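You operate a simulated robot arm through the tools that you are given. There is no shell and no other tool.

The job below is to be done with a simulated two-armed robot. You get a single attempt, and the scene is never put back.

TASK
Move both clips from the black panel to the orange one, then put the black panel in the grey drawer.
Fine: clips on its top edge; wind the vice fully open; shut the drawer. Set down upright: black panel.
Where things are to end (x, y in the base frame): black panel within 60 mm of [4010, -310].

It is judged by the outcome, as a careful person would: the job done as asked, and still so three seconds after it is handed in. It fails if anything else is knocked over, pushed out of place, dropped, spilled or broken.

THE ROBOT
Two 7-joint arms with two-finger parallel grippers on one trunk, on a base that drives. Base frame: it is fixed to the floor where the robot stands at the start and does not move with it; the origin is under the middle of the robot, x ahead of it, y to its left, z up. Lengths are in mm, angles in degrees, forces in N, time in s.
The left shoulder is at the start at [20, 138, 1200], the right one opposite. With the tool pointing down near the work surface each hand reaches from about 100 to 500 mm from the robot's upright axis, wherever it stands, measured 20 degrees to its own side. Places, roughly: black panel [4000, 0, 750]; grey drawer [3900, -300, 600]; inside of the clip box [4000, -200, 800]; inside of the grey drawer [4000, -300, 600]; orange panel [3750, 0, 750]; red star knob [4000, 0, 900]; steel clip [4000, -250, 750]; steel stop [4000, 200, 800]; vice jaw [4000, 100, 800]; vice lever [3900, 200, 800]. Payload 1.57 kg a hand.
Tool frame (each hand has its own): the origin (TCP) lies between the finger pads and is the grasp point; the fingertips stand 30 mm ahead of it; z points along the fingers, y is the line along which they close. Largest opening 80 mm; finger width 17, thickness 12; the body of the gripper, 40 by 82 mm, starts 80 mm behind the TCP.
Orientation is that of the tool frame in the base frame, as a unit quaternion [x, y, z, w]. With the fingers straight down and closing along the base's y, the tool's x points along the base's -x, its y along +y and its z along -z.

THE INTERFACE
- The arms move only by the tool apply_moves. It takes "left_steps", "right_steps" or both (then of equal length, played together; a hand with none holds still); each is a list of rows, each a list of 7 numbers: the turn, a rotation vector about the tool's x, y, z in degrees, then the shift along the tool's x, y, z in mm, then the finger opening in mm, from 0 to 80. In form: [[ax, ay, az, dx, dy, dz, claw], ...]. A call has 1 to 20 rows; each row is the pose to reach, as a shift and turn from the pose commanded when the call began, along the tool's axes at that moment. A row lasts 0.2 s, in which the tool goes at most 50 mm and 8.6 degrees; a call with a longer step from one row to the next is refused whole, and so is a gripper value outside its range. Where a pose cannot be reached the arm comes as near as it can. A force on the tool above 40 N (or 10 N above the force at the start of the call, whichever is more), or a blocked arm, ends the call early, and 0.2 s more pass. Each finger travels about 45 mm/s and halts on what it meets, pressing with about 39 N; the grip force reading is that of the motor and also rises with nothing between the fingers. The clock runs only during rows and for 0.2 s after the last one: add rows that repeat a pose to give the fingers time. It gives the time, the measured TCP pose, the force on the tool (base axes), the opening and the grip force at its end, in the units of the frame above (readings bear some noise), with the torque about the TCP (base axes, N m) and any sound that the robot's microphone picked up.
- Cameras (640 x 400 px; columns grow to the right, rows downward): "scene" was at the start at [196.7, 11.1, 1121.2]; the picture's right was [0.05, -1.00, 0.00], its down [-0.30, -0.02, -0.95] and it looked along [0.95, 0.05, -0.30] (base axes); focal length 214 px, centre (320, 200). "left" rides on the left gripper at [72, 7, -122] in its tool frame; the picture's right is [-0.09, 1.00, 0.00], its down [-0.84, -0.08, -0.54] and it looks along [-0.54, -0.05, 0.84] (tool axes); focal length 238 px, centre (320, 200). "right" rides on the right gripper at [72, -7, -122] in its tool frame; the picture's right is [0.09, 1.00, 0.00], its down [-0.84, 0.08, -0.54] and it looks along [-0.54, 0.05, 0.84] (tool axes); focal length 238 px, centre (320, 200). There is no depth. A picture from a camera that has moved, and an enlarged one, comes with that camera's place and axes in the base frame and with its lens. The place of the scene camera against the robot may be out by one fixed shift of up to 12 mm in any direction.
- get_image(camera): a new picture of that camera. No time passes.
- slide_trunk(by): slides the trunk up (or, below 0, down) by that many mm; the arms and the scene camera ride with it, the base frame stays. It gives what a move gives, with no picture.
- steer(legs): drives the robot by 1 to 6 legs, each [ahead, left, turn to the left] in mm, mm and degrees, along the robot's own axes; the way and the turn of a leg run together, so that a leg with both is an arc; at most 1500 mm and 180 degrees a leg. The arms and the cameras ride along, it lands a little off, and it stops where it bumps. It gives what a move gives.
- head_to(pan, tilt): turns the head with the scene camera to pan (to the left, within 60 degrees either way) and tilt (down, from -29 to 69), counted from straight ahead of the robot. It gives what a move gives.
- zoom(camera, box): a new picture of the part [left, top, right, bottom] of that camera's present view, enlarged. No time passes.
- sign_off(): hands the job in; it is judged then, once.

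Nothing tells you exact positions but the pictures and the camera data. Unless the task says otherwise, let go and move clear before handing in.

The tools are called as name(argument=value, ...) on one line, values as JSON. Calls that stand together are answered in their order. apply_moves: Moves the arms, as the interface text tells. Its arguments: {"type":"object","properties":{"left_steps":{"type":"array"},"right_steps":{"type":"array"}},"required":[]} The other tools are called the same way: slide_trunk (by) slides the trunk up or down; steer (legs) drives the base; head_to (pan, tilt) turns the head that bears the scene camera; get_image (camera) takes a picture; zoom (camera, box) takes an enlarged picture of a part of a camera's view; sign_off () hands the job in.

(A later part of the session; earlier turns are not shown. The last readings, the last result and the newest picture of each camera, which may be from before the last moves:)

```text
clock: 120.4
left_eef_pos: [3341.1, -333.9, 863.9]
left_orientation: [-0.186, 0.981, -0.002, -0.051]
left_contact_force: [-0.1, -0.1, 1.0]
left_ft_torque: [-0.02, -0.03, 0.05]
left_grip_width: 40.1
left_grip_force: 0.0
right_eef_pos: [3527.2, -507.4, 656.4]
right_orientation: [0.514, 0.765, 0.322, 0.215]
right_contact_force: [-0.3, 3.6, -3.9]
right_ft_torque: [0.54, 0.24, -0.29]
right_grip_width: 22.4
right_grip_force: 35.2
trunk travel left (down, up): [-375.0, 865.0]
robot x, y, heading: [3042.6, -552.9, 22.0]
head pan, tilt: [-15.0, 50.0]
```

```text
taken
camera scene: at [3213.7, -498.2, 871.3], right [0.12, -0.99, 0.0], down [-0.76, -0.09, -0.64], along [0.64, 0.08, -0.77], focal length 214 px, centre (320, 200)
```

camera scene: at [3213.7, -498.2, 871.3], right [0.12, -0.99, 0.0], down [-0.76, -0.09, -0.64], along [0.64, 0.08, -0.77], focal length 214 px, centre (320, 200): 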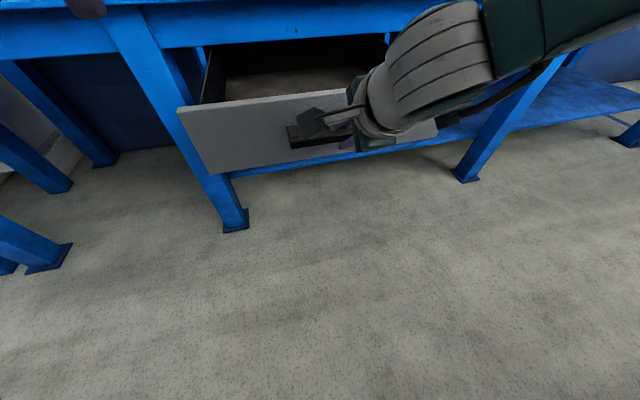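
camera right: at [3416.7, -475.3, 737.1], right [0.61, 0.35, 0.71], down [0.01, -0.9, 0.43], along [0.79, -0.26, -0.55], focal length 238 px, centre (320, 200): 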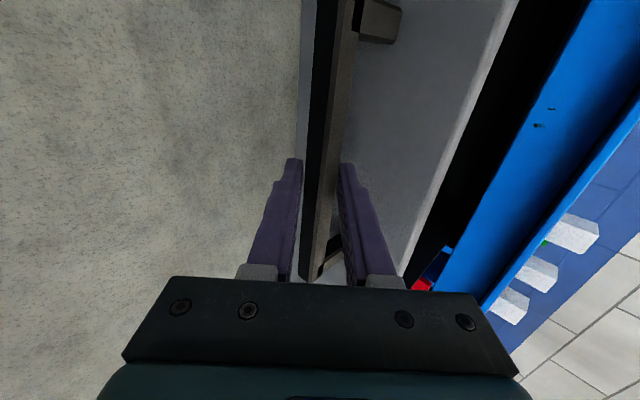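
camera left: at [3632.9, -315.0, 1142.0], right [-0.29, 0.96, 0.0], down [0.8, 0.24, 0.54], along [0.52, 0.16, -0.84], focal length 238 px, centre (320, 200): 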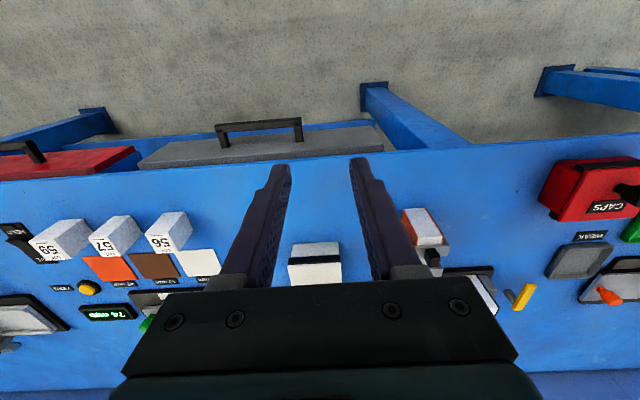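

The drawer is open by about 288 mm. I release the handle and withdraw the hand along its own axis.

apply_moves(right_steps=[[0, 0, 0, 0, 0, 0, 25], [0, 0, 0, 0, 0, 0, 36], [0, 0, 0, 0, 0, 0, 36], [0, 0, 0, 0, 0, -15, 36], [0, 0, 0, 0, 0, -30, 36], [0, 0, 0, 0, 0, -45, 36], [0, 0, 0, 0, 0, -60, 36], [0, 0, 0, 0, 0, -60, 36]])

get_image(camera="scene")

get_image(camera="right")

```text
clock: 122.2
left_eef_pos: [3342.7, -336.0, 864.6]
left_orientation: [-0.186, 0.981, -0.003, -0.051]
left_contact_force: [0.1, -0.3, 0.1]
left_ft_torque: [-0.02, 0.01, 0.02]
left_grip_width: 39.9
left_grip_force: 0.0
right_eef_pos: [3489.3, -526.6, 698.2]
right_orientation: [0.513, 0.765, 0.323, 0.216]
right_contact_force: [-0.6, 0.7, -0.2]
right_ft_torque: [-0.02, 0.01, -0.03]
right_grip_width: 35.6
right_grip_force: 0.0
trunk travel left (down, up): [-375.0, 865.0]
robot x, y, heading: [3040.9, -552.8, 21.9]
head pan, tilt: [-15.0, 50.0]
```

```text
taken
camera scene: at [3214.5, -499.0, 871.5], right [0.12, -0.99, 0.0], down [-0.76, -0.1, -0.64], along [0.64, 0.08, -0.77], focal length 214 px, centre (320, 200)
```

scene: 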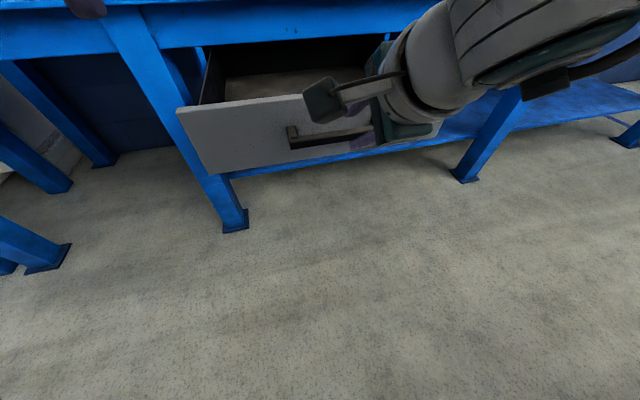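

```text
taken
camera right: at [3377.8, -492.5, 779.1], right [0.61, 0.35, 0.71], down [0.01, -0.9, 0.43], along [0.79, -0.26, -0.55], focal length 238 px, centre (320, 200)
```

right: 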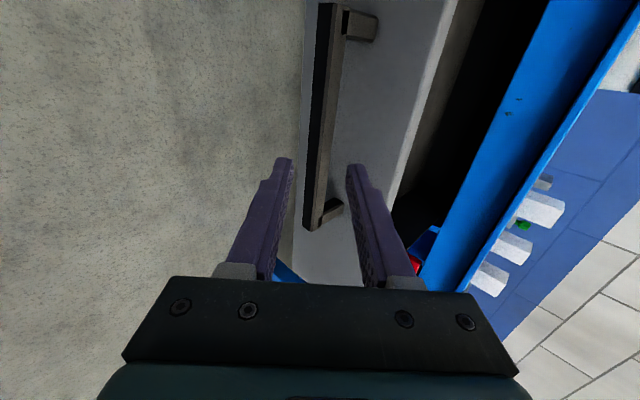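

Handle released cleanly. I raise the trunk again and bring the right hand back to pointing straight down.

slide_trunk(by=200)

apply_moves(right_steps=[[0, 0, -8.2, 0, 0, 0, 36], [0, 0, -16.4, 0, 0, 0, 36], [0, 0, -24.6, 0, 0, 0, 36], [0, 0, -32.8, 0, 0, 0, 36], [0, 0, -41, 0, 0, 0, 36], [0, 0, -49.2, 0, 0, 0, 36], [0, 0, -57.4, 0, 0, 0, 36], [0, 0, -65.6, 0, 0, 0, 36], [0, 0, -73.8, 0, 0, 0, 36], [0, 0, -82, 0, 0, 0, 36], [0, 0, -90, 0, 0, 0, 60], [0, 0, -90, 0, 0, 0, 60]])

apply_moves(right_steps=[[0, 8, 0, 0, 0, 0, 60], [0, 16, 0, 0, 0, 0, 60], [0, 24, 0, 0, 0, 0, 60], [0, 32, 0, 0, 0, 0, 60], [0, 40, 0, 0, 0, 0, 60], [0, 46, 0, 0, 0, 0, 60], [0, 46, 0, 0, 0, 0, 60]])

head_to(pan=0, tilt=40)

get_image(camera="scene")

```text
clock: 124.3
left_eef_pos: [3342.2, -336.7, 1064.5]
left_orientation: [-0.185, 0.981, -0.003, -0.051]
left_contact_force: [0.6, 0.5, -0.2]
left_ft_torque: [0.02, 0.01, -0.02]
left_grip_width: 40.0
left_grip_force: 0.1
right_eef_pos: [3489.8, -524.6, 898.1]
right_orientation: [0.513, 0.765, 0.322, 0.217]
right_contact_force: [-0.2, -0.7, 0.2]
right_ft_torque: [0.01, 0.02, 0.0]
right_grip_width: 35.8
right_grip_force: 0.1
trunk travel left (down, up): [-575.0, 665.0]
robot x, y, heading: [3042.1, -552.1, 22.0]
head pan, tilt: [-15.0, 50.0]
```

```text
clock: 126.9
left_eef_pos: [3343.3, -335.5, 1063.9]
left_orientation: [-0.185, 0.981, -0.003, -0.051]
left_contact_force: [-0.7, 0.5, 0.0]
left_ft_torque: [0.02, 0.0, -0.03]
left_grip_width: 40.1
left_grip_force: 0.1
right_eef_pos: [3489.0, -523.6, 898.9]
right_orientation: [-0.179, 0.904, 0.075, 0.382]
right_contact_force: [0.5, 0.4, 0.5]
right_ft_torque: [0.01, 0.0, 0.0]
right_grip_width: 60.1
right_grip_force: 0.0
trunk travel left (down, up): [-575.0, 665.0]
robot x, y, heading: [3040.0, -552.8, 22.2]
head pan, tilt: [-15.0, 50.0]
```

```text
clock: 128.5
left_eef_pos: [3341.8, -336.2, 1063.7]
left_orientation: [-0.186, 0.981, -0.002, -0.051]
left_contact_force: [0.3, 0.1, 0.4]
left_ft_torque: [0.02, 0.02, -0.02]
left_grip_width: 39.9
left_grip_force: 0.0
right_eef_pos: [3488.2, -524.6, 898.6]
right_orientation: [-0.195, 0.981, 0.001, -0.003]
right_contact_force: [-0.1, 0.4, -0.5]
right_ft_torque: [0.02, -0.02, -0.04]
right_grip_width: 59.7
right_grip_force: 0.1
trunk travel left (down, up): [-575.0, 665.0]
robot x, y, heading: [3045.3, -552.8, 22.0]
head pan, tilt: [-15.0, 50.0]
```

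```text
clock: 129.3
left_eef_pos: [3343.5, -335.8, 1065.3]
left_orientation: [-0.186, 0.981, -0.003, -0.051]
left_contact_force: [0.1, 1.0, 0.6]
left_ft_torque: [0.01, 0.02, 0.01]
left_grip_width: 40.2
left_grip_force: 0.0
right_eef_pos: [3489.2, -524.9, 898.2]
right_orientation: [-0.193, 0.981, 0.0, -0.003]
right_contact_force: [-0.3, -0.3, -0.1]
right_ft_torque: [0.04, -0.04, 0.02]
right_grip_width: 60.2
right_grip_force: 0.0
trunk travel left (down, up): [-575.0, 665.0]
robot x, y, heading: [3041.7, -549.2, 22.0]
head pan, tilt: [0.0, 40.0]
```

```text
taken
camera scene: at [3216.8, -476.7, 1085.6], right [0.38, -0.93, 0.0], down [-0.6, -0.24, -0.77], along [0.71, 0.29, -0.64], focal length 214 px, centre (320, 200)
```

scene: 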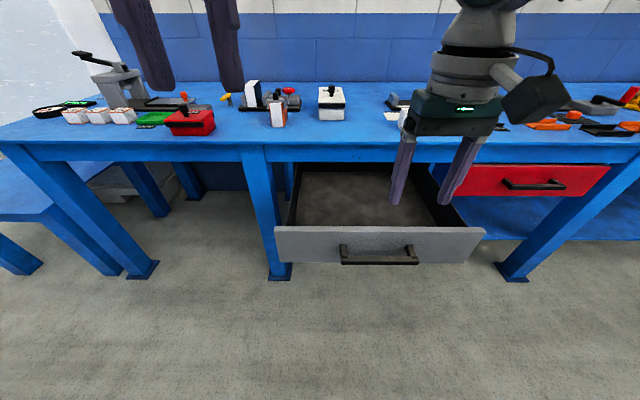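

The drawer stands open and empty. I raise the right hand, then drive left and forward to the vice, staying clear of the open drawer.

apply_moves(right_steps=[[0, 0, 0, 0, 0, -30, 60], [0, 0, 0, 0, 0, -60, 60], [0, 0, 0, 0, 0, -90, 70], [0, 0, 0, 0, 0, -90, 70]])

steer(legs=[[0, 394, 0], [400, 0, 0]])

get_image(camera="scene")

```text
clock: 130.3
left_eef_pos: [3343.3, -335.4, 1064.3]
left_orientation: [-0.186, 0.981, -0.003, -0.051]
left_contact_force: [-0.3, 0.4, 0.2]
left_ft_torque: [-0.02, -0.01, 0.01]
left_grip_width: 40.1
left_grip_force: 0.0
right_eef_pos: [3489.2, -524.3, 987.7]
right_orientation: [-0.193, 0.981, 0.0, -0.002]
right_contact_force: [-0.1, -0.1, 0.7]
right_ft_torque: [0.0, -0.01, 0.03]
right_grip_width: 69.7
right_grip_force: 0.0
trunk travel left (down, up): [-575.0, 665.0]
robot x, y, heading: [3041.1, -553.6, 22.1]
head pan, tilt: [0.0, 40.0]
```

```text
clock: 134.8
left_eef_pos: [3557.5, 175.3, 1064.4]
left_orientation: [-0.189, 0.981, -0.003, -0.051]
left_contact_force: [-0.5, -0.3, 0.5]
left_ft_torque: [0.03, 0.03, 0.0]
left_grip_width: 39.6
left_grip_force: 0.1
right_eef_pos: [3705.1, -12.5, 988.1]
right_orientation: [-0.196, 0.981, 0.0, -0.002]
right_contact_force: [-0.1, 0.2, 0.0]
right_ft_torque: [0.04, 0.01, 0.01]
right_grip_width: 69.9
right_grip_force: 0.0
trunk travel left (down, up): [-575.0, 665.0]
robot x, y, heading: [3254.7, -45.2, 22.3]
head pan, tilt: [0.0, 40.0]
```

```text
taken
camera scene: at [3432.0, 34.0, 1085.7], right [0.38, -0.92, 0.0], down [-0.59, -0.25, -0.77], along [0.71, 0.29, -0.64], focal length 214 px, centre (320, 200)
```

scene: 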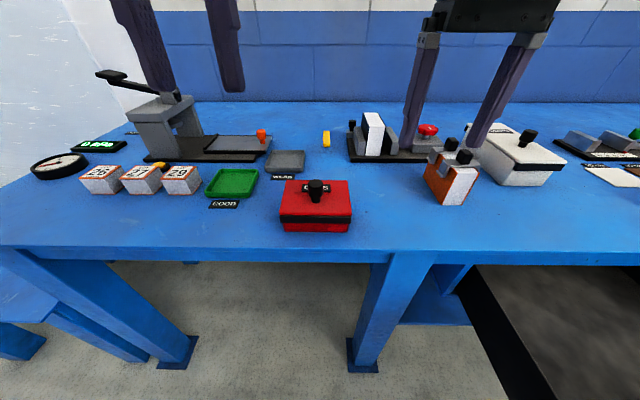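

I continue forward to bring the right hand above the black panel.

steer(legs=[[290, 0, 0]])

get_image(camera="right")

get_image(camera="scene")

```text
clock: 136.9
left_eef_pos: [3833.2, 287.7, 1064.4]
left_orientation: [-0.188, 0.981, -0.003, -0.051]
left_contact_force: [-0.2, 0.0, -0.3]
left_ft_torque: [0.03, 0.0, 0.02]
left_grip_width: 40.0
left_grip_force: 0.1
right_eef_pos: [3980.5, 99.3, 986.6]
right_orientation: [-0.194, 0.981, 0.0, -0.003]
right_contact_force: [-0.4, -0.6, -1.4]
right_ft_torque: [-0.03, -0.01, -0.02]
right_grip_width: 70.0
right_grip_force: 0.1
trunk travel left (down, up): [-575.0, 665.0]
robot x, y, heading: [3534.8, 66.6, 22.3]
head pan, tilt: [0.0, 40.0]
```

```text
taken
camera right: at [3917.9, 67.7, 1109.6], right [-0.47, 0.89, 0.0], down [0.75, 0.39, 0.54], along [0.48, 0.25, -0.84], focal length 238 px, centre (320, 200)
```

right: 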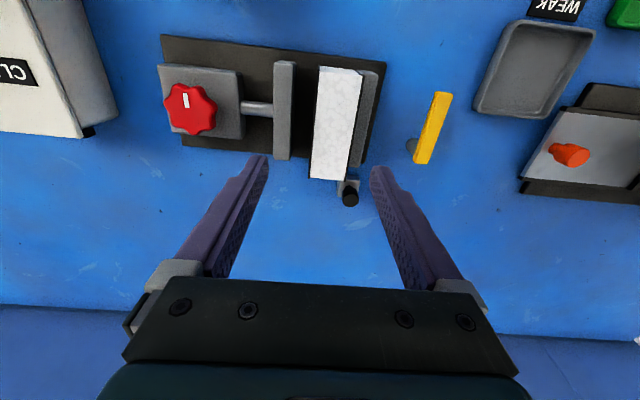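

```text
taken
camera scene: at [3707.8, 147.1, 1085.7], right [0.38, -0.93, 0.0], down [-0.59, -0.24, -0.77], along [0.71, 0.29, -0.64], focal length 214 px, centre (320, 200)
```

scene: 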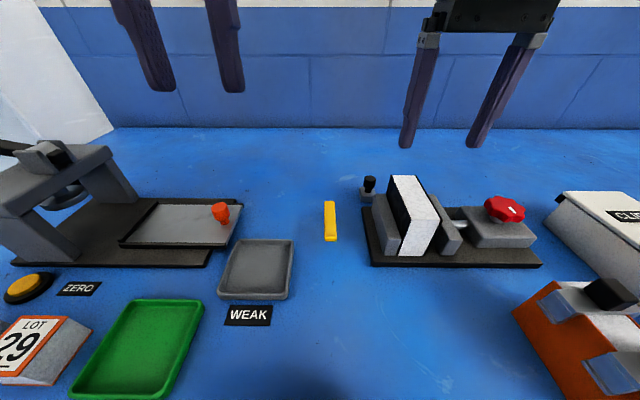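

zoom(camera="right", box=[250, 50, 410, 220])

zoom(camera="scene", box=[340, 120, 560, 290])

```text
2.35 times, centred on (330, 135) of right
camera zoom: at [3917.9, 67.7, 1109.6], right [-0.47, 0.89, 0.0], down [0.75, 0.39, 0.54], along [0.48, 0.25, -0.84], focal length 561 px, centre (296, 353)
```

zoom: 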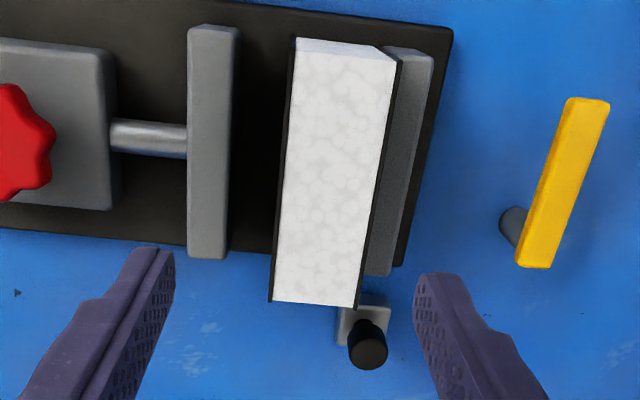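

```text
2.35 times, centred on (450, 205) of scene
camera zoom: at [3707.8, 147.1, 1085.7], right [0.38, -0.93, 0.0], down [-0.59, -0.24, -0.77], along [0.71, 0.29, -0.64], focal length 505 px, centre (14, 188)
```

zoom: 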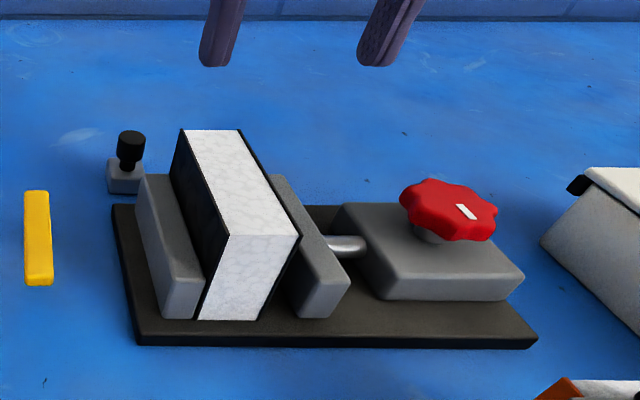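

I read the panel's centre about 5 mm nearer and 11–12 mm left of my hand; the jaw tops are low (z≈846). I centre over it and lower partway to check.

apply_moves(right_steps=[[0, 0, 0, 5, 12, 0, 75], [0, 0, 0, 5, 12, 20, 75], [0, 0, 0, 5, 12, 40, 75], [0, 0, 0, 5, 12, 55, 75], [0, 0, 0, 5, 12, 55, 75]])

zoom(camera="right", box=[220, 50, 420, 220])

zoom(camera="scene", box=[340, 120, 560, 290])

```text
clock: 138.1
left_eef_pos: [3832.4, 288.3, 1063.7]
left_orientation: [-0.188, 0.981, -0.003, -0.051]
left_contact_force: [-0.1, -0.2, 0.7]
left_ft_torque: [-0.03, 0.05, 0.03]
left_grip_width: 39.9
left_grip_force: 0.0
right_eef_pos: [3968.9, 108.2, 931.5]
right_orientation: [-0.195, 0.981, 0.0, -0.003]
right_contact_force: [0.7, -0.2, 0.5]
right_ft_torque: [-0.04, -0.02, 0.0]
right_grip_width: 75.1
right_grip_force: 0.0
trunk travel left (down, up): [-575.0, 665.0]
robot x, y, heading: [3532.8, 65.9, 22.5]
head pan, tilt: [0.0, 40.0]
```

```text
2.35 times, centred on (320, 135) of right
camera zoom: at [3907.6, 76.3, 1054.7], right [-0.47, 0.89, 0.0], down [0.75, 0.39, 0.54], along [0.48, 0.25, -0.84], focal length 561 px, centre (320, 353)
```

zoom: 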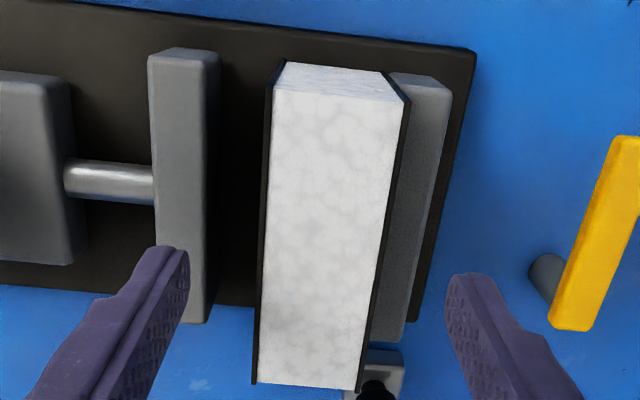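

```text
2.35 times, centred on (450, 205) of scene
camera zoom: at [3707.7, 147.1, 1085.7], right [0.38, -0.93, 0.0], down [-0.59, -0.24, -0.77], along [0.71, 0.29, -0.64], focal length 505 px, centre (14, 188)
```

zoom: 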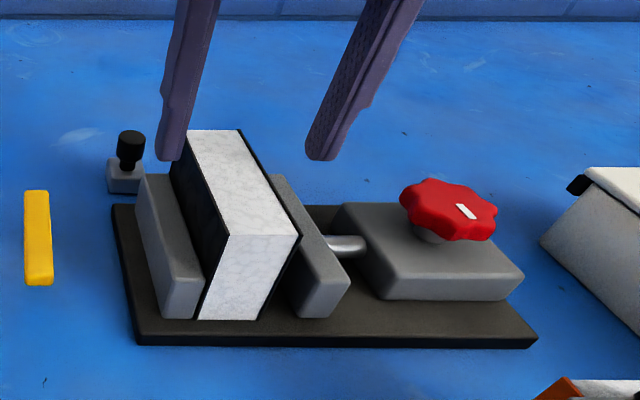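

Centred over the panel. I lower to the gripping height, fingertips just above the jaws.

apply_moves(right_steps=[[0, 0, 0, 0, 0, 15, 75], [0, 0, 0, 0, 0, 30, 75], [0, 0, 0, 0, 0, 40, 75], [0, 0, 0, 0, 0, 48, 75], [0, 0, 0, 0, 0, 48, 75]])

zoom(camera="right", box=[220, 50, 420, 220])

zoom(camera="scene", box=[340, 120, 560, 290])

```text
clock: 139.3
left_eef_pos: [3833.5, 288.0, 1063.6]
left_orientation: [-0.186, 0.981, -0.002, -0.051]
left_contact_force: [-0.6, 0.1, -0.5]
left_ft_torque: [0.01, 0.01, 0.03]
left_grip_width: 39.9
left_grip_force: 0.1
right_eef_pos: [3970.3, 109.3, 883.8]
right_orientation: [-0.195, 0.981, -0.001, -0.003]
right_contact_force: [-0.5, -0.7, -0.1]
right_ft_torque: [0.0, -0.01, 0.0]
right_grip_width: 74.9
right_grip_force: 0.0
trunk travel left (down, up): [-575.0, 665.0]
robot x, y, heading: [3534.1, 72.3, 22.4]
head pan, tilt: [0.0, 40.0]
```

```text
2.35 times, centred on (320, 135) of right
camera zoom: at [3908.0, 76.9, 1006.0], right [-0.47, 0.88, 0.0], down [0.75, 0.39, 0.54], along [0.48, 0.25, -0.84], focal length 561 px, centre (320, 353)
```

zoom: 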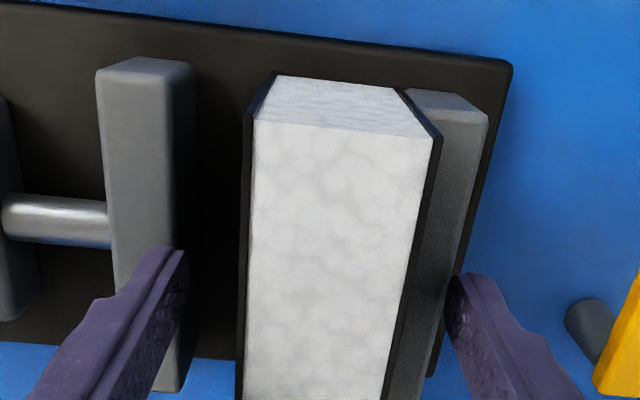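

```text
2.35 times, centred on (450, 205) of scene
camera zoom: at [3707.7, 147.0, 1085.7], right [0.38, -0.93, 0.0], down [-0.59, -0.24, -0.77], along [0.71, 0.29, -0.64], focal length 505 px, centre (14, 188)
```

zoom: 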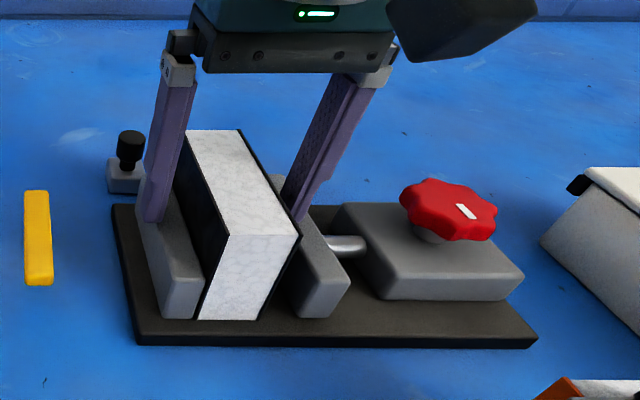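

apply_moves(right_steps=[[0, 0, 0, 0, 0, 0, 60], [0, 0, 0, 0, 0, 0, 48], [0, 0, 0, 0, 0, 0, 40], [0, 0, 0, 0, 0, 0, 28], [0, 0, 0, 0, 0, 0, 28], [0, 0, 0, 0, 0, 0, 28]])

zoom(camera="right", box=[220, 50, 420, 220])

zoom(camera="scene", box=[340, 120, 560, 290])

```text
clock: 140.7
left_eef_pos: [3832.9, 287.1, 1063.1]
left_orientation: [-0.188, 0.981, -0.002, -0.05]
left_contact_force: [0.3, -0.7, 0.2]
left_ft_torque: [-0.01, 0.0, -0.01]
left_grip_width: 40.3
left_grip_force: 0.1
right_eef_pos: [3970.8, 109.0, 883.4]
right_orientation: [-0.194, 0.981, -0.001, -0.002]
right_contact_force: [1.2, -0.7, 0.0]
right_ft_torque: [0.0, 0.03, -0.05]
right_grip_width: 39.4
right_grip_force: 39.1
trunk travel left (down, up): [-575.0, 665.0]
robot x, y, heading: [3534.6, 70.8, 22.3]
head pan, tilt: [0.0, 40.0]
```

```text
2.35 times, centred on (320, 135) of right
camera zoom: at [3908.2, 76.7, 1006.2], right [-0.47, 0.89, 0.0], down [0.75, 0.39, 0.54], along [0.48, 0.25, -0.84], focal length 561 px, centre (320, 353)
```

zoom: 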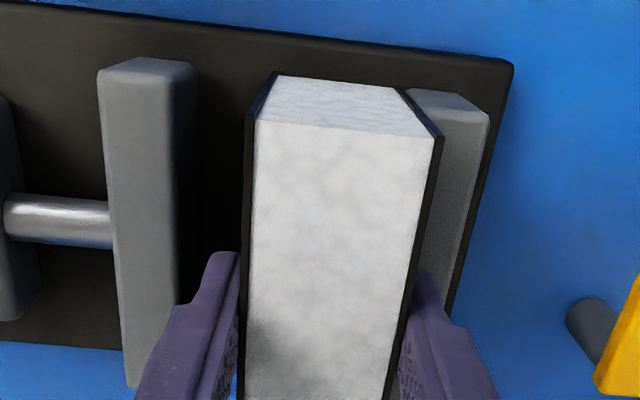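

```text
2.35 times, centred on (450, 205) of scene
camera zoom: at [3707.8, 146.9, 1085.6], right [0.38, -0.93, 0.0], down [-0.59, -0.24, -0.77], along [0.71, 0.29, -0.64], focal length 505 px, centre (14, 188)
```

zoom: 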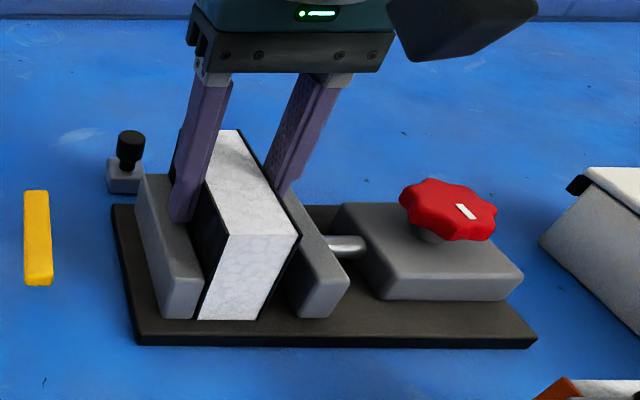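

The panel is gripped (39 mm). I lift it straight up out of the vice.

apply_moves(right_steps=[[0, 0, 0, 0, 0, -5, 28], [0, 0, 0, 0, 0, -12, 28], [0, 0, 0, 0, 0, -25, 28], [0, 0, 0, 0, 0, -45, 28], [0, 0, 0, 0, 0, -70, 28], [0, 0, 0, 0, 0, -95, 28], [0, 0, 0, 0, 0, -120, 28], [0, 0, 0, 0, 0, -120, 28]])

get_image(camera="scene")

get_image(camera="right")

```text
clock: 142.5
left_eef_pos: [3832.5, 288.5, 1064.3]
left_orientation: [-0.188, 0.981, -0.002, -0.051]
left_contact_force: [0.0, -0.5, -0.1]
left_ft_torque: [0.02, 0.02, -0.01]
left_grip_width: 40.1
left_grip_force: 0.2
right_eef_pos: [3971.1, 108.7, 1004.3]
right_orientation: [-0.195, 0.981, -0.001, -0.004]
right_contact_force: [0.1, 0.1, -1.1]
right_ft_torque: [0.04, 0.01, -0.02]
right_grip_width: 39.4
right_grip_force: 39.0
trunk travel left (down, up): [-575.0, 665.0]
robot x, y, heading: [3533.9, 70.9, 22.2]
head pan, tilt: [0.0, 40.0]
```

```text
taken
camera scene: at [3707.6, 147.0, 1085.6], right [0.38, -0.93, 0.0], down [-0.59, -0.24, -0.77], along [0.71, 0.29, -0.64], focal length 214 px, centre (320, 200)
```

scene: 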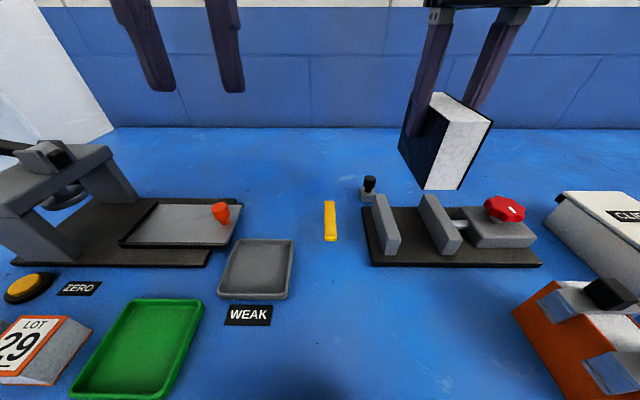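

```text
taken
camera right: at [3908.3, 76.8, 1126.0], right [-0.47, 0.89, 0.0], down [0.75, 0.39, 0.54], along [0.48, 0.25, -0.84], focal length 238 px, centre (320, 200)
```

right: 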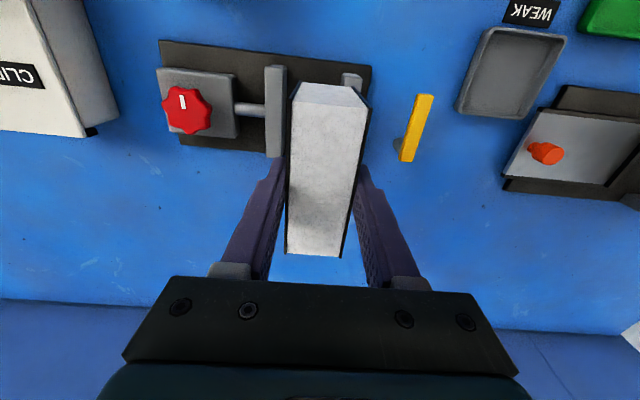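

The panel is out of the vice, held upright. I drive back, then right, to face the open drawer.

steer(legs=[[-680, 0, 0], [0, -388, 0]])

head_to(pan=-10, tilt=45)

get_image(camera="scene")

get_image(camera="left")

```text
clock: 148.3
left_eef_pos: [3337.4, -334.4, 1064.2]
left_orientation: [-0.182, 0.982, -0.003, -0.051]
left_contact_force: [0.2, 0.0, -0.1]
left_ft_torque: [0.01, 0.01, -0.03]
left_grip_width: 40.1
left_grip_force: 0.1
right_eef_pos: [3475.6, -514.4, 1003.4]
right_orientation: [-0.19, 0.982, 0.0, -0.002]
right_contact_force: [0.3, 0.3, -1.1]
right_ft_torque: [-0.02, -0.02, 0.04]
right_grip_width: 39.4
right_grip_force: 39.1
trunk travel left (down, up): [-575.0, 665.0]
robot x, y, heading: [3036.0, -547.6, 21.8]
head pan, tilt: [0.0, 40.0]
```

```text
clock: 149.0
left_eef_pos: [3337.2, -334.9, 1063.5]
left_orientation: [-0.181, 0.982, -0.002, -0.051]
left_contact_force: [0.0, 0.3, -0.6]
left_ft_torque: [-0.01, -0.01, 0.0]
left_grip_width: 40.2
left_grip_force: 0.1
right_eef_pos: [3474.3, -514.6, 1003.9]
right_orientation: [-0.189, 0.982, 0.0, -0.002]
right_contact_force: [0.0, 0.1, -1.1]
right_ft_torque: [0.01, -0.02, 0.01]
right_grip_width: 39.5
right_grip_force: 38.9
trunk travel left (down, up): [-575.0, 665.0]
robot x, y, heading: [3035.1, -546.5, 21.5]
head pan, tilt: [-10.0, 45.0]
```

```text
taken
camera scene: at [3211.7, -488.7, 1078.4], right [0.2, -0.98, 0.0], down [-0.69, -0.14, -0.71], along [0.69, 0.14, -0.71], focal length 214 px, centre (320, 200)
```

scene: 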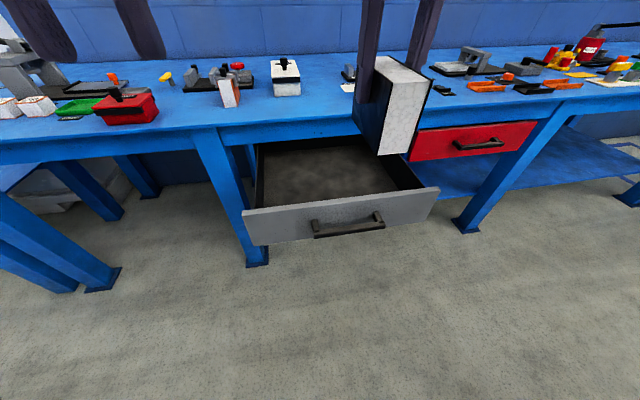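

```text
taken
camera left: at [3280.4, -350.5, 1193.0], right [-0.27, 0.96, 0.0], down [0.86, 0.24, 0.45], along [0.44, 0.13, -0.89], focal length 238 px, centre (320, 200)
```

left: 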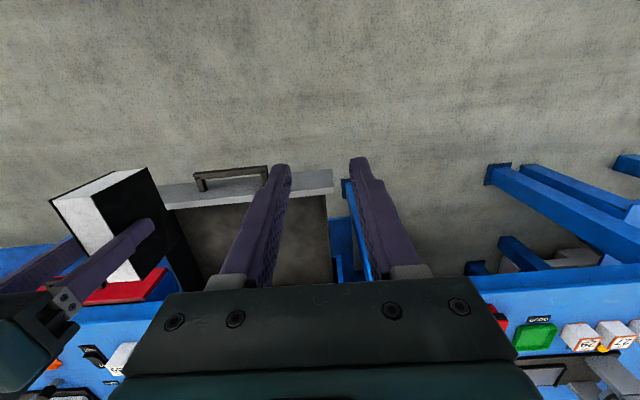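

I see the open drawer and the panel held upright. I drive forward so that the panel hangs above its target spot in the drawer.

steer(legs=[[285, -7, 0]])

get_image(camera="scene")

get_image(camera="right")

get_image(camera="left")

```text
clock: 151.0
left_eef_pos: [3598.5, -237.7, 1064.4]
left_orientation: [-0.183, 0.982, -0.002, -0.051]
left_contact_force: [0.6, 0.7, -0.2]
left_ft_torque: [-0.02, -0.01, 0.01]
left_grip_width: 40.0
left_grip_force: 0.1
right_eef_pos: [3735.9, -417.0, 1003.2]
right_orientation: [-0.19, 0.982, -0.001, -0.002]
right_contact_force: [-0.3, 0.7, -0.7]
right_ft_torque: [0.0, 0.03, -0.02]
right_grip_width: 39.5
right_grip_force: 39.5
trunk travel left (down, up): [-575.0, 665.0]
robot x, y, heading: [3295.6, -451.5, 21.5]
head pan, tilt: [-10.0, 45.0]
```

```text
taken
camera scene: at [3473.1, -392.1, 1078.4], right [0.2, -0.98, 0.0], down [-0.69, -0.14, -0.71], along [0.69, 0.14, -0.71], focal length 214 px, centre (320, 200)
```

scene: 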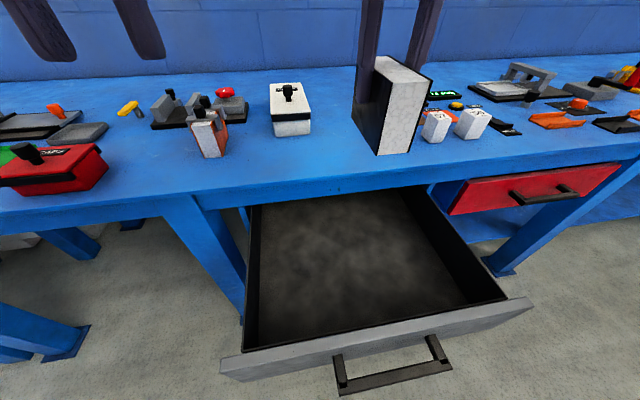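

```text
taken
camera right: at [3672.5, -449.4, 1125.6], right [-0.46, 0.89, 0.0], down [0.75, 0.39, 0.54], along [0.48, 0.25, -0.84], focal length 238 px, centre (320, 200)
```

right: 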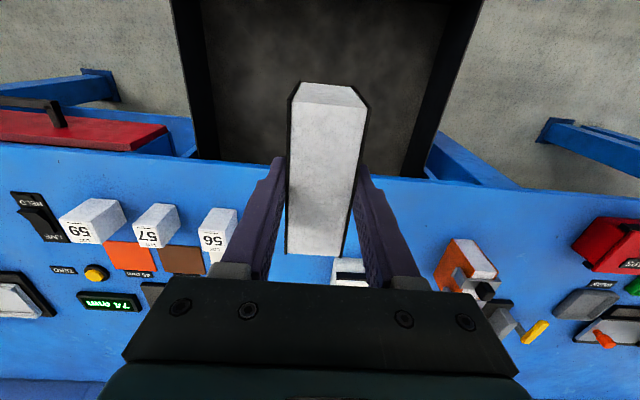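

```text
taken
camera left: at [3541.7, -253.7, 1193.0], right [-0.27, 0.96, 0.0], down [0.86, 0.24, 0.45], along [0.44, 0.13, -0.89], focal length 238 px, centre (320, 200)
```

left: 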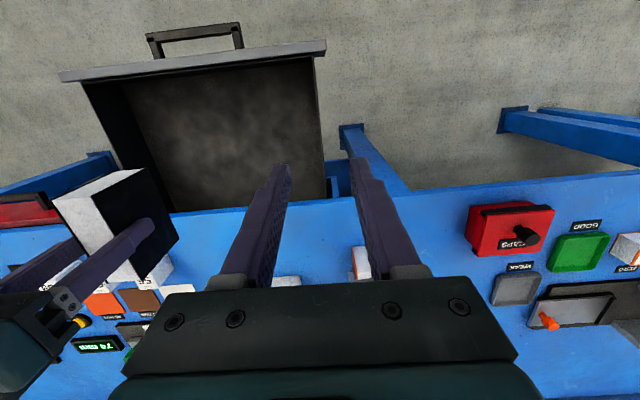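

The panel hangs directly over the drawer interior with about 36 mm clearance from the bench edge. I lower the trunk by 200 mm.

slide_trunk(by=-200)

get_image(camera="scene")

get_image(camera="right")

get_image(camera="left")

```text
clock: 153.1
left_eef_pos: [3598.2, -237.6, 863.6]
left_orientation: [-0.183, 0.982, -0.003, -0.052]
left_contact_force: [-0.7, 0.3, -0.2]
left_ft_torque: [0.0, 0.0, -0.01]
left_grip_width: 40.0
left_grip_force: 0.0
right_eef_pos: [3734.3, -417.2, 803.2]
right_orientation: [-0.19, 0.982, -0.001, -0.002]
right_contact_force: [0.0, 0.2, -0.9]
right_ft_torque: [-0.01, -0.02, -0.01]
right_grip_width: 39.3
right_grip_force: 38.9
trunk travel left (down, up): [-375.0, 865.0]
robot x, y, heading: [3297.3, -451.4, 21.9]
head pan, tilt: [-10.0, 45.0]
```

```text
taken
camera scene: at [3473.0, -392.1, 878.4], right [0.2, -0.98, 0.0], down [-0.69, -0.14, -0.71], along [0.69, 0.14, -0.71], focal length 214 px, centre (320, 200)
```

scene: 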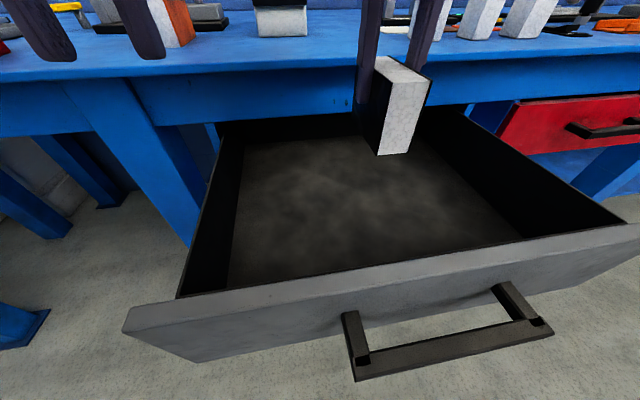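

```text
taken
camera right: at [3672.5, -449.4, 925.6], right [-0.46, 0.89, 0.0], down [0.75, 0.39, 0.54], along [0.48, 0.25, -0.84], focal length 238 px, centre (320, 200)
```

right: 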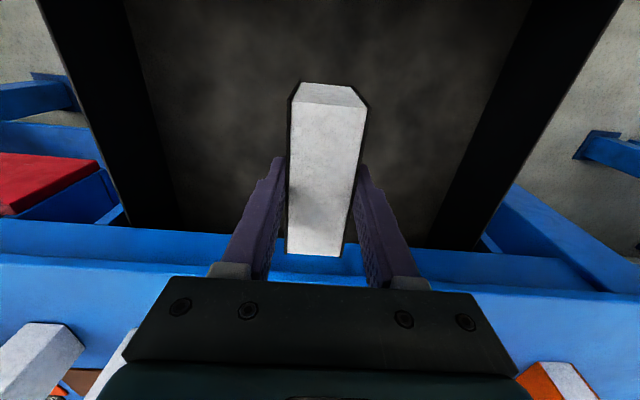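

```text
taken
camera left: at [3541.7, -253.7, 993.0], right [-0.27, 0.96, 0.0], down [0.86, 0.24, 0.45], along [0.44, 0.13, -0.89], focal length 238 px, centre (320, 200)
```

left: 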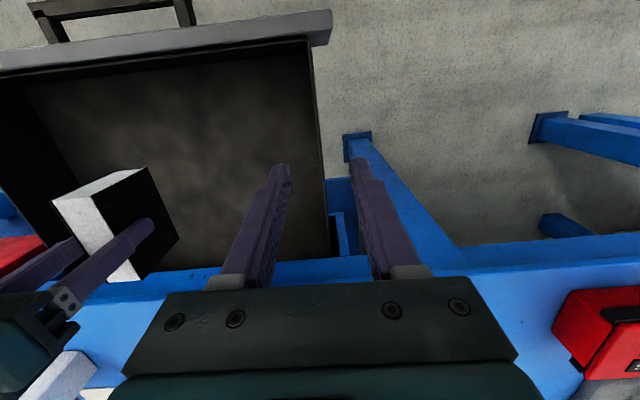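

The panel is over the drawer floor. I lower it with the arm, first to about 20 mm above the expected floor.

apply_moves(right_steps=[[0, 0, 0, 0, 0, 25, 28], [0, 0, 0, 0, 0, 50, 28], [0, 0, 0, 0, 0, 75, 28], [0, 0, 0, 0, 0, 95, 28], [0, 0, 0, 0, 0, 105, 28], [0, 0, 0, 0, 0, 105, 28]])

get_image(camera="scene")

get_image(camera="left")

```text
clock: 154.5
left_eef_pos: [3599.3, -237.9, 864.2]
left_orientation: [-0.183, 0.982, -0.002, -0.051]
left_contact_force: [0.0, 0.4, -0.5]
left_ft_torque: [0.03, 0.0, -0.03]
left_grip_width: 39.7
left_grip_force: 0.0
right_eef_pos: [3734.6, -416.7, 696.8]
right_orientation: [-0.19, 0.982, -0.001, -0.003]
right_contact_force: [-0.6, -0.2, -1.7]
right_ft_torque: [0.03, 0.02, 0.02]
right_grip_width: 39.5
right_grip_force: 39.5
trunk travel left (down, up): [-375.0, 865.0]
robot x, y, heading: [3296.0, -450.8, 21.6]
head pan, tilt: [-10.0, 45.0]
```

```text
taken
camera scene: at [3473.0, -392.2, 878.4], right [0.2, -0.98, 0.0], down [-0.69, -0.14, -0.71], along [0.69, 0.14, -0.71], focal length 214 px, centre (320, 200)
```

scene: 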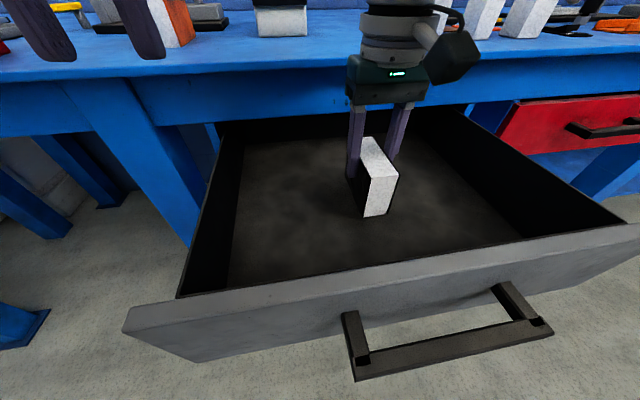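

```text
taken
camera left: at [3541.6, -253.7, 993.0], right [-0.27, 0.96, 0.0], down [0.86, 0.24, 0.45], along [0.44, 0.13, -0.89], focal length 238 px, centre (320, 200)
```

left: 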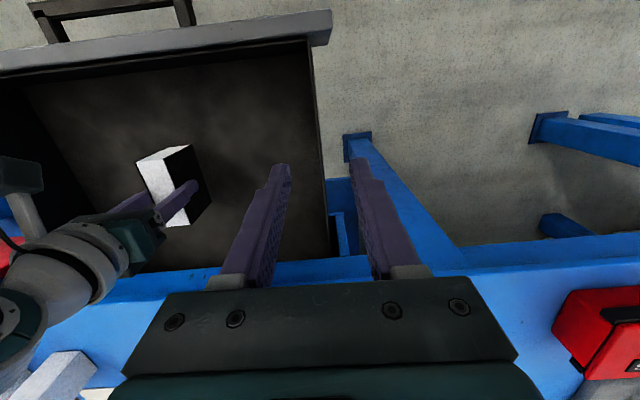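

apply_moves(right_steps=[[0, 0, 0, 0, 0, 3, 28], [0, 0, 0, 0, 0, 6, 28], [0, 0, 0, 0, 0, 9, 28], [0, 0, 0, 0, 0, 12, 28], [0, 0, 0, 0, 0, 12, 28]])

```text
clock: 155.7
left_eef_pos: [3598.6, -237.6, 864.2]
left_orientation: [-0.183, 0.982, -0.002, -0.051]
left_contact_force: [1.2, -0.5, -0.3]
left_ft_torque: [-0.02, 0.0, -0.02]
left_grip_width: 40.2
left_grip_force: 0.0
right_eef_pos: [3734.7, -417.5, 686.4]
right_orientation: [-0.19, 0.982, 0.0, -0.003]
right_contact_force: [0.7, 0.7, -1.0]
right_ft_torque: [0.02, -0.01, -0.01]
right_grip_width: 39.4
right_grip_force: 38.7
trunk travel left (down, up): [-375.0, 865.0]
robot x, y, heading: [3299.8, -454.1, 21.8]
head pan, tilt: [-10.0, 45.0]
```

apply_moves(right_steps=[[0, 0, 0, 0, 0, 2, 28], [0, 0, 0, 0, 0, 4, 28], [0, 0, 0, 0, 0, 6, 28], [0, 0, 0, 0, 0, 6, 28]])

zoom(camera="scene", box=[300, 100, 460, 250])

```text
clock: 156.7
left_eef_pos: [3599.6, -237.0, 865.1]
left_orientation: [-0.183, 0.982, -0.003, -0.052]
left_contact_force: [0.5, 0.1, -0.2]
left_ft_torque: [0.02, 0.0, 0.01]
left_grip_width: 39.9
left_grip_force: 0.0
right_eef_pos: [3735.5, -417.1, 680.3]
right_orientation: [-0.19, 0.982, 0.0, -0.003]
right_contact_force: [-0.6, 0.4, -1.2]
right_ft_torque: [-0.01, -0.01, 0.02]
right_grip_width: 39.5
right_grip_force: 39.3
trunk travel left (down, up): [-375.0, 865.0]
robot x, y, heading: [3297.1, -452.2, 21.7]
head pan, tilt: [-10.0, 45.0]
```

```text
2.67 times, centred on (380, 175) of scene
camera zoom: at [3473.0, -392.1, 878.4], right [0.2, -0.98, 0.0], down [-0.69, -0.14, -0.71], along [0.69, 0.14, -0.71], focal length 572 px, centre (160, 267)
```

zoom: 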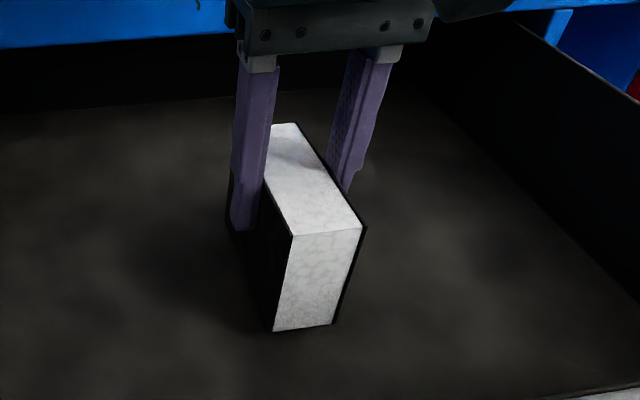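

apply_moves(right_steps=[[0, 0, 0, 0, 0, 2, 28], [0, 0, 0, 0, 0, 4, 28], [0, 0, 0, 0, 0, 4, 28]])

```text
clock: 157.5
left_eef_pos: [3599.4, -236.6, 864.7]
left_orientation: [-0.183, 0.982, -0.002, -0.05]
left_contact_force: [0.2, 0.6, -0.2]
left_ft_torque: [-0.01, 0.01, 0.02]
left_grip_width: 39.7
left_grip_force: 0.0
right_eef_pos: [3735.5, -419.4, 675.2]
right_orientation: [-0.19, 0.982, 0.0, -0.002]
right_contact_force: [0.1, -0.7, -0.7]
right_ft_torque: [-0.02, -0.01, 0.0]
right_grip_width: 39.6
right_grip_force: 38.9
trunk travel left (down, up): [-375.0, 865.0]
robot x, y, heading: [3295.2, -453.6, 21.8]
head pan, tilt: [-10.0, 45.0]
```

apply_moves(right_steps=[[0, 0, 0, 0, 0, 2, 28], [0, 0, 0, 0, 0, 4, 28], [0, 0, 0, 0, 0, 4, 28]])

```text
clock: 158.3
left_eef_pos: [3598.8, -238.0, 864.5]
left_orientation: [-0.182, 0.982, -0.003, -0.051]
left_contact_force: [0.0, 0.6, -0.1]
left_ft_torque: [-0.01, -0.01, -0.01]
left_grip_width: 39.8
left_grip_force: 0.2
right_eef_pos: [3733.4, -418.6, 670.7]
right_orientation: [-0.19, 0.982, 0.0, -0.003]
right_contact_force: [-0.4, -0.4, -1.4]
right_ft_torque: [-0.01, 0.0, 0.0]
right_grip_width: 39.5
right_grip_force: 38.9
trunk travel left (down, up): [-375.0, 865.0]
robot x, y, heading: [3298.6, -452.7, 21.7]
head pan, tilt: [-10.0, 45.0]
```

zoom(camera="scene", box=[340, 150, 420, 230])

apply_moves(right_steps=[[0, 0, 0, 0, 0, 2, 28], [0, 0, 0, 0, 0, 4, 28], [0, 0, 0, 0, 0, 4, 28]])

```text
5.00 times, centred on (380, 190) of scene
camera zoom: at [3473.0, -392.1, 878.4], right [0.2, -0.98, 0.0], down [-0.69, -0.14, -0.71], along [0.69, 0.14, -0.71], focal length 1072 px, centre (20, 250)
```

zoom: 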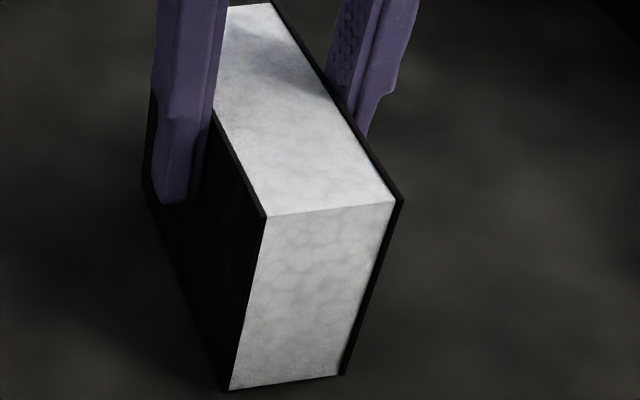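

```text
clock: 159.1
left_eef_pos: [3598.3, -237.6, 864.0]
left_orientation: [-0.181, 0.982, -0.002, -0.051]
left_contact_force: [0.3, 0.1, 0.1]
left_ft_torque: [0.02, 0.01, 0.02]
left_grip_width: 40.1
left_grip_force: 0.1
right_eef_pos: [3734.9, -417.5, 669.2]
right_orientation: [-0.19, 0.982, -0.001, -0.003]
right_contact_force: [-0.9, -1.4, 8.9]
right_ft_torque: [-0.07, 0.2, -0.03]
right_grip_width: 39.4
right_grip_force: 39.0
trunk travel left (down, up): [-375.0, 865.0]
robot x, y, heading: [3293.3, -453.0, 21.9]
head pan, tilt: [-10.0, 45.0]
```

The panel has touched the drawer floor (9 N). I ease off slightly, open the fingers and rise straight up.

apply_moves(right_steps=[[0, 0, 0, 0, 0, -0.5, 28], [0, 0, 0, 0, 0, -0.5, 45], [0, 0, 0, 0, 0, -0.5, 65], [0, 0, 0, 0, 0, -0.5, 70], [0, 0, 0, 0, 0, -0.5, 70]])

zoom(camera="scene", box=[300, 100, 460, 250])

apply_moves(right_steps=[[0, 0, 0, 0, 0, -15, 70], [0, 0, 0, 0, 0, -30, 70], [0, 0, 0, 0, 0, -55, 70], [0, 0, 0, 0, 0, -80, 70], [0, 0, 0, 0, 0, -105, 70], [0, 0, 0, 0, 0, -130, 70], [0, 0, 0, 0, 0, -130, 70]])

get_image(camera="scene")

get_image(camera="right")

```text
clock: 160.3
left_eef_pos: [3598.6, -237.6, 864.8]
left_orientation: [-0.183, 0.982, -0.003, -0.051]
left_contact_force: [0.4, -1.0, 0.0]
left_ft_torque: [-0.01, 0.0, -0.03]
left_grip_width: 40.0
left_grip_force: 0.0
right_eef_pos: [3735.2, -417.9, 669.4]
right_orientation: [-0.19, 0.982, -0.001, -0.003]
right_contact_force: [0.3, -0.2, -1.0]
right_ft_torque: [0.01, -0.02, 0.04]
right_grip_width: 69.8
right_grip_force: 0.1
trunk travel left (down, up): [-375.0, 865.0]
robot x, y, heading: [3295.1, -449.6, 21.7]
head pan, tilt: [-10.0, 45.0]
```

```text
2.67 times, centred on (380, 175) of scene
camera zoom: at [3473.0, -392.1, 878.4], right [0.2, -0.98, 0.0], down [-0.69, -0.14, -0.71], along [0.69, 0.14, -0.71], focal length 572 px, centre (160, 267)
```

zoom: 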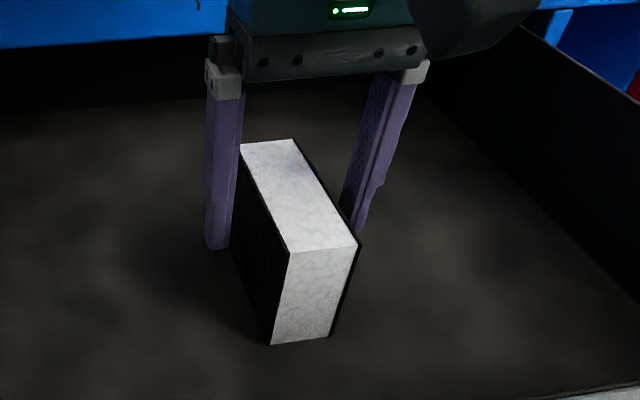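

```text
clock: 161.9
left_eef_pos: [3598.7, -237.5, 863.4]
left_orientation: [-0.183, 0.982, -0.002, -0.051]
left_contact_force: [-0.5, -0.4, -0.5]
left_ft_torque: [0.0, 0.01, -0.03]
left_grip_width: 40.0
left_grip_force: 0.0
right_eef_pos: [3733.7, -417.4, 798.4]
right_orientation: [-0.19, 0.982, 0.0, -0.002]
right_contact_force: [0.4, 0.1, -0.2]
right_ft_torque: [0.02, 0.0, -0.02]
right_grip_width: 69.8
right_grip_force: 0.1
trunk travel left (down, up): [-375.0, 865.0]
robot x, y, heading: [3295.5, -453.9, 21.8]
head pan, tilt: [-10.0, 45.0]
```

```text
taken
camera scene: at [3473.0, -392.1, 878.4], right [0.2, -0.98, 0.0], down [-0.69, -0.14, -0.71], along [0.69, 0.14, -0.71], focal length 214 px, centre (320, 200)
```

scene: 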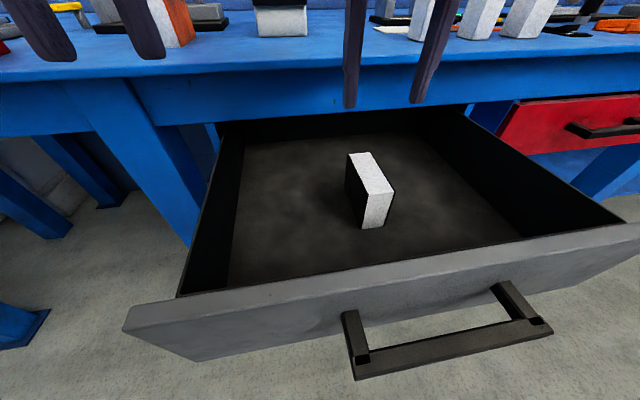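

```text
taken
camera right: at [3671.8, -449.8, 920.9], right [-0.46, 0.89, 0.0], down [0.75, 0.39, 0.54], along [0.48, 0.25, -0.84], focal length 238 px, centre (320, 200)
```

right: 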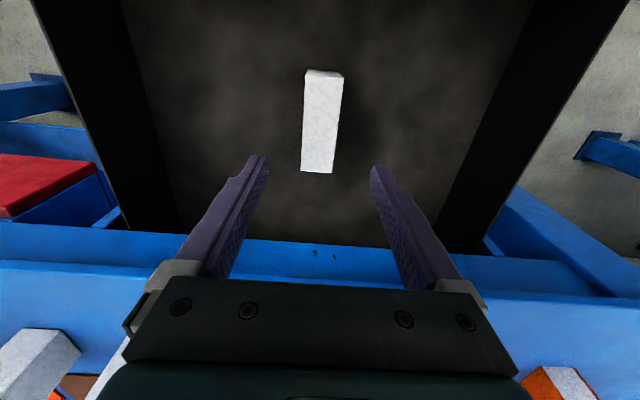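

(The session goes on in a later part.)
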